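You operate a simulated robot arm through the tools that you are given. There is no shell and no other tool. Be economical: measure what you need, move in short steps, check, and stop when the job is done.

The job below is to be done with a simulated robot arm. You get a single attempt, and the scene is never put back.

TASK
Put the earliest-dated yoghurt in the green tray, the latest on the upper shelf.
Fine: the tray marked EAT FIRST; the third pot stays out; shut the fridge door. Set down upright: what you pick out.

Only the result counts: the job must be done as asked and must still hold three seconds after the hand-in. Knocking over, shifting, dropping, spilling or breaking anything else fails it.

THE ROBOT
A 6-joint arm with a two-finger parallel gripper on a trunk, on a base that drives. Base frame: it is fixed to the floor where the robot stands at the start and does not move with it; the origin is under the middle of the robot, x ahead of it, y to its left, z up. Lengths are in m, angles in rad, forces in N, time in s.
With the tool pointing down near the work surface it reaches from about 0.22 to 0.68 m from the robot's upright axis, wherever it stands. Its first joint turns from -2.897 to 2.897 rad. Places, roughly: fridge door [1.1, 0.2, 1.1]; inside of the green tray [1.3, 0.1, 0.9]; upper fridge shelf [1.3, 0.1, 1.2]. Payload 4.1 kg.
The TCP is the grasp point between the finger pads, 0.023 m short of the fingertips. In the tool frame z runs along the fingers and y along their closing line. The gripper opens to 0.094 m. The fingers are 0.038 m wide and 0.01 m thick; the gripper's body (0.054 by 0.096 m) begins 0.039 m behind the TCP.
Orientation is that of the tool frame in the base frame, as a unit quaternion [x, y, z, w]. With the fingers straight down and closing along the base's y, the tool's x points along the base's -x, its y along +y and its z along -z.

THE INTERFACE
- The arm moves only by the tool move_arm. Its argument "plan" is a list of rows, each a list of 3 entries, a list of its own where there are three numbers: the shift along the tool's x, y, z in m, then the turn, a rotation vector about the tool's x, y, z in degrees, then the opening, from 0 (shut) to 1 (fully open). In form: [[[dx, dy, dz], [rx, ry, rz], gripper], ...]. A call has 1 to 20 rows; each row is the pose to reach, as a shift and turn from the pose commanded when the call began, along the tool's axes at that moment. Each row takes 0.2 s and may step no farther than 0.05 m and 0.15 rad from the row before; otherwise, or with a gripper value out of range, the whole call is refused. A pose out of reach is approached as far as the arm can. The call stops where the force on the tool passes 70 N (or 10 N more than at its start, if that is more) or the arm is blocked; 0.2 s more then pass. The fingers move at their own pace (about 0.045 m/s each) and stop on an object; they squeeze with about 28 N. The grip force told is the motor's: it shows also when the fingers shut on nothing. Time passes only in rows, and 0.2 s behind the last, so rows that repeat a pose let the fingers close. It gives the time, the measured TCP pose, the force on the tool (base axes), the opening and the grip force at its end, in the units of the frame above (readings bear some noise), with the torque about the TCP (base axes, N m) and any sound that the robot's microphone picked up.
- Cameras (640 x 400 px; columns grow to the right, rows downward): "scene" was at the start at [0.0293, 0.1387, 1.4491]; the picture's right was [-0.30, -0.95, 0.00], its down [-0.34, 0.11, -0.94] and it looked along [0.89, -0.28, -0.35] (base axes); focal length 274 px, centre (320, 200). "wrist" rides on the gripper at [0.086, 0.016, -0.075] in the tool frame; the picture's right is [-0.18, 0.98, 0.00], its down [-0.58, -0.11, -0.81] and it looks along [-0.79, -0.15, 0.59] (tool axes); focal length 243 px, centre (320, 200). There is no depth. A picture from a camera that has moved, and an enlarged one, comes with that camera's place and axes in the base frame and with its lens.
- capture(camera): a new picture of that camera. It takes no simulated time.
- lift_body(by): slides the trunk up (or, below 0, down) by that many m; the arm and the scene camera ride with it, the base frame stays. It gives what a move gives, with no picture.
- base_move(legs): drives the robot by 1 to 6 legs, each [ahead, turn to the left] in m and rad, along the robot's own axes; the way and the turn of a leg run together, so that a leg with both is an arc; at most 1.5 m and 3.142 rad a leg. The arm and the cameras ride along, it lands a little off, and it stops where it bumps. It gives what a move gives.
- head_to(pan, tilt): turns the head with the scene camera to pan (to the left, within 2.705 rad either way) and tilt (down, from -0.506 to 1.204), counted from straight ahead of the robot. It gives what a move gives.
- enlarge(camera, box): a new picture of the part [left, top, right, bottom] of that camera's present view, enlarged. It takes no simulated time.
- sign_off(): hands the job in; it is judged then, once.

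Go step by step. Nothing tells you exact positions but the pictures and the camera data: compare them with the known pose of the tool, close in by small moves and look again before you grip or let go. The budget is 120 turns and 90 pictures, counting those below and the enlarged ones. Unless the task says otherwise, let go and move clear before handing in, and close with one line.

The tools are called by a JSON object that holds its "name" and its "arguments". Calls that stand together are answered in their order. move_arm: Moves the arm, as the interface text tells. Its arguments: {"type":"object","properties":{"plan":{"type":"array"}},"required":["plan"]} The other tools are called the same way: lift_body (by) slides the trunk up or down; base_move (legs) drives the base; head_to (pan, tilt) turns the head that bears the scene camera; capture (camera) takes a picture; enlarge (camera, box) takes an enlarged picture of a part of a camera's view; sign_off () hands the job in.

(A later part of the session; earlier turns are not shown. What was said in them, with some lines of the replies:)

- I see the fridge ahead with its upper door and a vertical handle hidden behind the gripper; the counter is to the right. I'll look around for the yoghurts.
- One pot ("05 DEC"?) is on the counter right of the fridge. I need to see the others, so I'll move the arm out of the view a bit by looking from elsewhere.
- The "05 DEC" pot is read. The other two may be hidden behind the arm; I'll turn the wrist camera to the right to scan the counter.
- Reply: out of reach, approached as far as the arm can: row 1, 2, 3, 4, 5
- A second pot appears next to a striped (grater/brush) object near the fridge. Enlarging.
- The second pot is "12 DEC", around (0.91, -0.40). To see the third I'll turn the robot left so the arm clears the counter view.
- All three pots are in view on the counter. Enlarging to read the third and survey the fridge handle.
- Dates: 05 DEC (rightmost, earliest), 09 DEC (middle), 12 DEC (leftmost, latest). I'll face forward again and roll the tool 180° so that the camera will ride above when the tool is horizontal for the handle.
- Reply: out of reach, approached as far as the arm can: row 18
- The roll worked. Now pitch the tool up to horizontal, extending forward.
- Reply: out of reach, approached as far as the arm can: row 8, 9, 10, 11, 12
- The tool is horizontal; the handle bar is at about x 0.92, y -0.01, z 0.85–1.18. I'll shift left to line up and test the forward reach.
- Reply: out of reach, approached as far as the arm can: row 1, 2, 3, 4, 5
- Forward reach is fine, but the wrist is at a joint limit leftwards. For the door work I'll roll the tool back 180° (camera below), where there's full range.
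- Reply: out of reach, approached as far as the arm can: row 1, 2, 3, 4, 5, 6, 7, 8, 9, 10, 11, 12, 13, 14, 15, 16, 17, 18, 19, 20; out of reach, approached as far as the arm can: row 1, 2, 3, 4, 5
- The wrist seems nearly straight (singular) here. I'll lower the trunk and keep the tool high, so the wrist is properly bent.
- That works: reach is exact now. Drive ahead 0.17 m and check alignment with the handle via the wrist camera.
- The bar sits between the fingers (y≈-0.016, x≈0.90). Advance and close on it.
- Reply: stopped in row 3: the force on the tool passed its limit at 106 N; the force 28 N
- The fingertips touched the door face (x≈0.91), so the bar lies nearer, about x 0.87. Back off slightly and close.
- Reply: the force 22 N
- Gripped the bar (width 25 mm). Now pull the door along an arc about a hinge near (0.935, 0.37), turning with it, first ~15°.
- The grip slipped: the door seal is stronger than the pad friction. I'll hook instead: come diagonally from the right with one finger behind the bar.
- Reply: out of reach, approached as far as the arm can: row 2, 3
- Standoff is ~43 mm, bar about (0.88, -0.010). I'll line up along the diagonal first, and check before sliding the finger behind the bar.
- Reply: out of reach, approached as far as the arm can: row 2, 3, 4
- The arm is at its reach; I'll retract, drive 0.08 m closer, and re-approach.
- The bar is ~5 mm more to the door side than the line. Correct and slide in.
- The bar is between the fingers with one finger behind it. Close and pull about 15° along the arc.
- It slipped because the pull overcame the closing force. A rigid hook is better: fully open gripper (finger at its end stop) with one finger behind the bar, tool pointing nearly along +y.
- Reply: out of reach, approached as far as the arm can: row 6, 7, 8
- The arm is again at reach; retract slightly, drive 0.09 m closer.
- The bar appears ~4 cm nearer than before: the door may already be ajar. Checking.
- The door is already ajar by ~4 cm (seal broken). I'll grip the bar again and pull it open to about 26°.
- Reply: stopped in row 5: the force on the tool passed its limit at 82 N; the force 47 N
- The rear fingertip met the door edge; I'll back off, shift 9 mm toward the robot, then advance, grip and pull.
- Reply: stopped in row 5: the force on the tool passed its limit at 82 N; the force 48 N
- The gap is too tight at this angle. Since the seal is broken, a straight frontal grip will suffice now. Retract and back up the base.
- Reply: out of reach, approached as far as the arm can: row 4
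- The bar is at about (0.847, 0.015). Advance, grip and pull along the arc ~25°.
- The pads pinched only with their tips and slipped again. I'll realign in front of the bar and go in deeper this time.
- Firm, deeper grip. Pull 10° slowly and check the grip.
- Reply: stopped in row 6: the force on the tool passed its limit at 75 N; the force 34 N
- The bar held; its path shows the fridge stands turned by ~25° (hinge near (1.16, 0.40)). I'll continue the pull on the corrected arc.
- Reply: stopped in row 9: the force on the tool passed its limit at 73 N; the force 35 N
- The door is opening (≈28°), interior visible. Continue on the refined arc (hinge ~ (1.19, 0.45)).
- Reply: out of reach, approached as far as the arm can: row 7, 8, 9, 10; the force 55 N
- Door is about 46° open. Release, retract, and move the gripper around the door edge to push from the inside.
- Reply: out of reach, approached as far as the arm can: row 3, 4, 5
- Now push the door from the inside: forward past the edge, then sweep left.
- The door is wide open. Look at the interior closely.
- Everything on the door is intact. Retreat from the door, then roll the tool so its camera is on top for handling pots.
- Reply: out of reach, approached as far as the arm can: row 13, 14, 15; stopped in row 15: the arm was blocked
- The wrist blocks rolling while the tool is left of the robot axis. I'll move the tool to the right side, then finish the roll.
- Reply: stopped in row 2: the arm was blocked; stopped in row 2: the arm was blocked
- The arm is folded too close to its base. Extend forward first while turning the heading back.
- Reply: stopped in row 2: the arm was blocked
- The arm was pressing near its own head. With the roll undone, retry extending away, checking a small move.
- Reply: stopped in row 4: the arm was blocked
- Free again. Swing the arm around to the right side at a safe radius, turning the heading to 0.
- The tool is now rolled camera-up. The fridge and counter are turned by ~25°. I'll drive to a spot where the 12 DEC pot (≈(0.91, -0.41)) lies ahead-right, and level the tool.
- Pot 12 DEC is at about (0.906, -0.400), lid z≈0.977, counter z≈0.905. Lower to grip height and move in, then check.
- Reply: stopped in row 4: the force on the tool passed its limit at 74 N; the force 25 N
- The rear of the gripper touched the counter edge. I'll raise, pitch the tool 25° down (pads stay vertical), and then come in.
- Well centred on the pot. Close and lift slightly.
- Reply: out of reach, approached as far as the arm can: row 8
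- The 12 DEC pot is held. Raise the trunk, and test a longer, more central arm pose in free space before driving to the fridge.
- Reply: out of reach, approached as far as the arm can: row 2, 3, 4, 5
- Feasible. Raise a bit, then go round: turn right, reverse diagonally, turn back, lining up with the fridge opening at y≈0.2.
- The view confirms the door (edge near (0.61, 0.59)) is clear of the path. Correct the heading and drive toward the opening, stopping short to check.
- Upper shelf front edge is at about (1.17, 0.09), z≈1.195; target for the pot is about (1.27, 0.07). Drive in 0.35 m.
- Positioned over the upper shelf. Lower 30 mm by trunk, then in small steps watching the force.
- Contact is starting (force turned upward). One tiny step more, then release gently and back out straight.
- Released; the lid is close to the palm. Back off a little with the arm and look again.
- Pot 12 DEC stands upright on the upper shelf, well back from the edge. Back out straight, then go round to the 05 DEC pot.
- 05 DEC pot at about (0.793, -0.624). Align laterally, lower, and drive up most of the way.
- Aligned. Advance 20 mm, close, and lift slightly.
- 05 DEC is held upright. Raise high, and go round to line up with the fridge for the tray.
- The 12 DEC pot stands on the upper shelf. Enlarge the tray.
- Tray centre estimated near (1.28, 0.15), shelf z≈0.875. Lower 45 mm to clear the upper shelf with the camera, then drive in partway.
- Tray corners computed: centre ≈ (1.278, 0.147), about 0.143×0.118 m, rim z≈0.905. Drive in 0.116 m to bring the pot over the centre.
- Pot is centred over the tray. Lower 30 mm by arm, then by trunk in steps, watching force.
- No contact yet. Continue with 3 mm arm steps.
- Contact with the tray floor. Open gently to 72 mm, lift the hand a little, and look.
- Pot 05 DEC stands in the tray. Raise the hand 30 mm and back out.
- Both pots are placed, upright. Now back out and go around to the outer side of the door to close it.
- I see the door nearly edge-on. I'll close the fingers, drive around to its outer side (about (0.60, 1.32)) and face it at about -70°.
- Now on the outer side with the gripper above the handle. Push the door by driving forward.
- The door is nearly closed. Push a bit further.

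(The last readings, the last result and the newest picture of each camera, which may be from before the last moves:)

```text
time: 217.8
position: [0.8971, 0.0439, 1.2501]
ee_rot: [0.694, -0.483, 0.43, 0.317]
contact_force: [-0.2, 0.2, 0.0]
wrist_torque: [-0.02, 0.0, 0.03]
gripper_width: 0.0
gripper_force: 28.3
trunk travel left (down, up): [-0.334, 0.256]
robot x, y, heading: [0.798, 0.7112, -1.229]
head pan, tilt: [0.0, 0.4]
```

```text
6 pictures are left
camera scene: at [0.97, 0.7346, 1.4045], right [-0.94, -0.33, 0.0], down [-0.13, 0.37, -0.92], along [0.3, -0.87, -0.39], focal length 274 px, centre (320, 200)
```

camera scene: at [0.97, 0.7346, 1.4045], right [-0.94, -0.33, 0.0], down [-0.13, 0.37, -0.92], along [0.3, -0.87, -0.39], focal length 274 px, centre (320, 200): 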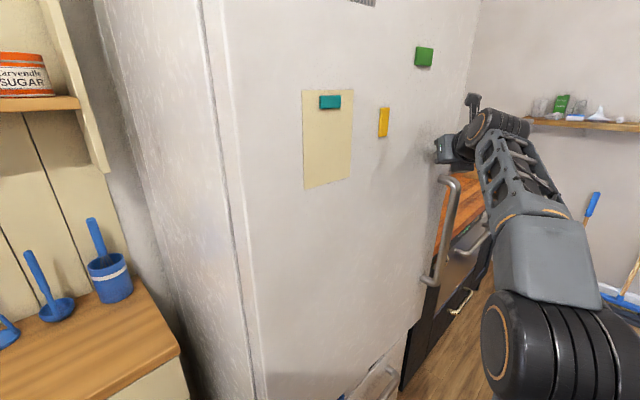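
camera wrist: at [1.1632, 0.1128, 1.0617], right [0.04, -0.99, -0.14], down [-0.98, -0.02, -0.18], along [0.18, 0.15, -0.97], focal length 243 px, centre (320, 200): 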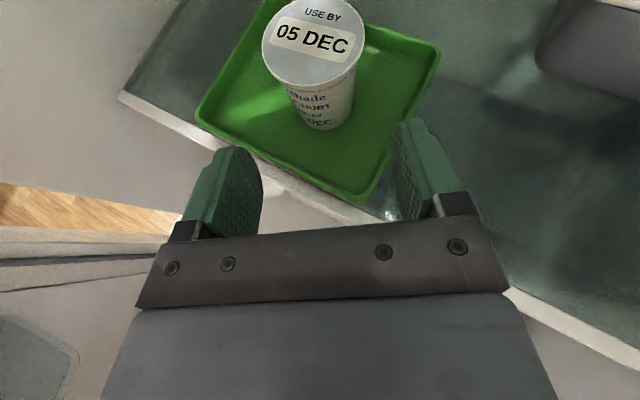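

Now press the door home with an arc (forward and left, i.e. toward the door plane).

{"name": "base_move", "arguments": {"legs": [[0.03, 0.06]]}}

{"name": "base_move", "arguments": {"legs": [[0.02, 0.05]]}}

```text
time: 218.7
position: [0.9284, 0.0296, 1.2521]
ee_rot: [0.706, -0.469, 0.432, 0.309]
contact_force: [-6.1, 7.5, -1.0]
wrist_torque: [0.0, 0.01, -0.01]
gripper_width: 0.0001
gripper_force: 28.2
trunk travel left (down, up): [-0.334, 0.256]
robot x, y, heading: [0.8086, 0.6868, -1.196]
head pan, tilt: [0.0, 0.4]
stopped in leg 1: the force on the tool passed its limit at 131 N (the readings are from after the stop); the commanded pose is now the measured one
```

```text
time: 219.5
position: [0.9284, 0.0287, 1.2514]
ee_rot: [0.71, -0.469, 0.424, 0.31]
contact_force: [-19.9, 26.5, -3.6]
wrist_torque: [-0.07, -0.01, 0.09]
gripper_width: 0.0
gripper_force: 28.0
trunk travel left (down, up): [-0.334, 0.256]
robot x, y, heading: [0.8158, 0.6782, -1.193]
head pan, tilt: [0.0, 0.4]
stopped in leg 1: the force on the tool passed its limit at 96 N (the readings are from after the stop); the commanded pose is now the measured one
```

The door resists firmly: it seems closed. Back away and check.

{"name": "base_move", "arguments": {"legs": [[-0.55, 0]]}}

{"name": "capture", "arguments": {"camera": "scene"}}

```text
time: 222.7
position: [0.7237, 0.5464, 1.2487]
ee_rot: [0.713, -0.467, 0.424, 0.307]
contact_force: [-0.5, 0.0, -0.1]
wrist_torque: [-0.02, 0.02, 0.02]
gripper_width: 0.0
gripper_force: 27.9
trunk travel left (down, up): [-0.334, 0.256]
robot x, y, heading: [0.5986, 1.2042, -1.176]
head pan, tilt: [0.0, 0.4]
```

```text
5 pictures are left
camera scene: at [0.7655, 1.2373, 1.4045], right [-0.92, -0.38, 0.0], down [-0.15, 0.36, -0.92], along [0.35, -0.85, -0.39], focal length 274 px, centre (320, 200)
```

scene: 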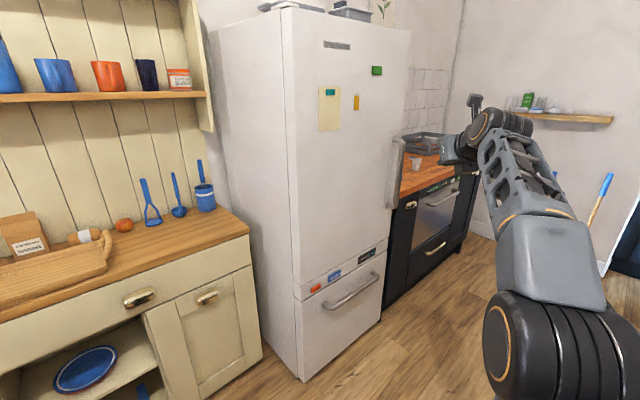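

The door face looks flush with the freezer drawer, and the 09 DEC pot stands on the counter. One enlarged check.

{"name": "enlarge", "arguments": {"camera": "scene", "box": [280, 20, 440, 330]}}

{"name": "enlarge", "arguments": {"camera": "scene", "box": [285, 220, 405, 330]}}

```text
1.29 times, centred on (360, 175) of scene
camera zoom: at [0.7655, 1.2373, 1.4045], right [-0.92, -0.38, 0.0], down [-0.15, 0.36, -0.92], along [0.35, -0.85, -0.39], focal length 354 px, centre (268, 232)
```

zoom: 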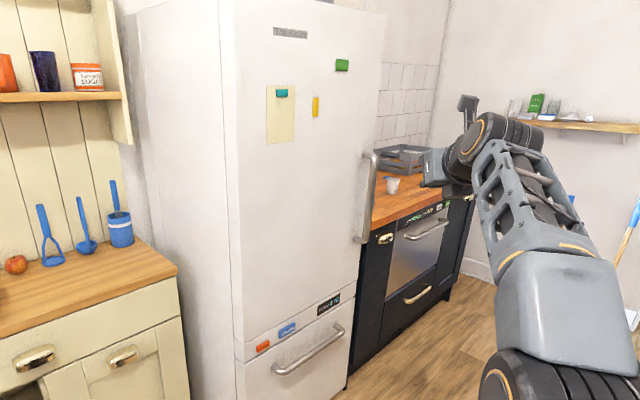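

```text
3.64 times, centred on (345, 275) of scene
camera zoom: at [0.7655, 1.2373, 1.4045], right [-0.92, -0.38, 0.0], down [-0.15, 0.36, -0.92], along [0.35, -0.85, -0.39], focal length 996 px, centre (229, -73)
```

zoom: 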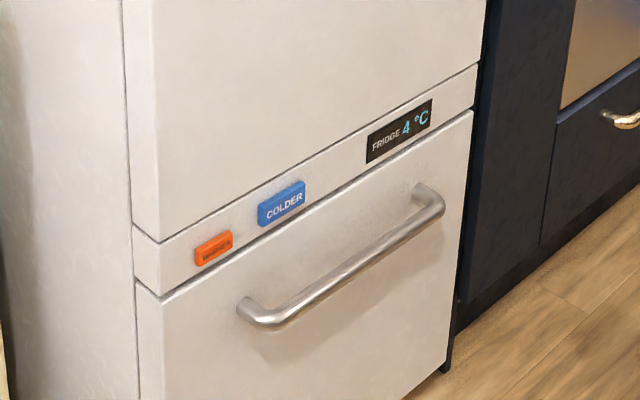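

The door sits flush with the control strip and the drawer, so it's closed. The gripper is clear and the third pot is still on the counter, so I'm handing in.

{"name": "sign_off", "arguments": {}}

```text
The job is handed in.
```

The job is handed in: the 05 DEC yoghurt is upright in the green EAT FIRST tray, the 12 DEC one is upright on the upper shelf, the 09 DEC pot is still out on the counter, and the fridge door is shut.
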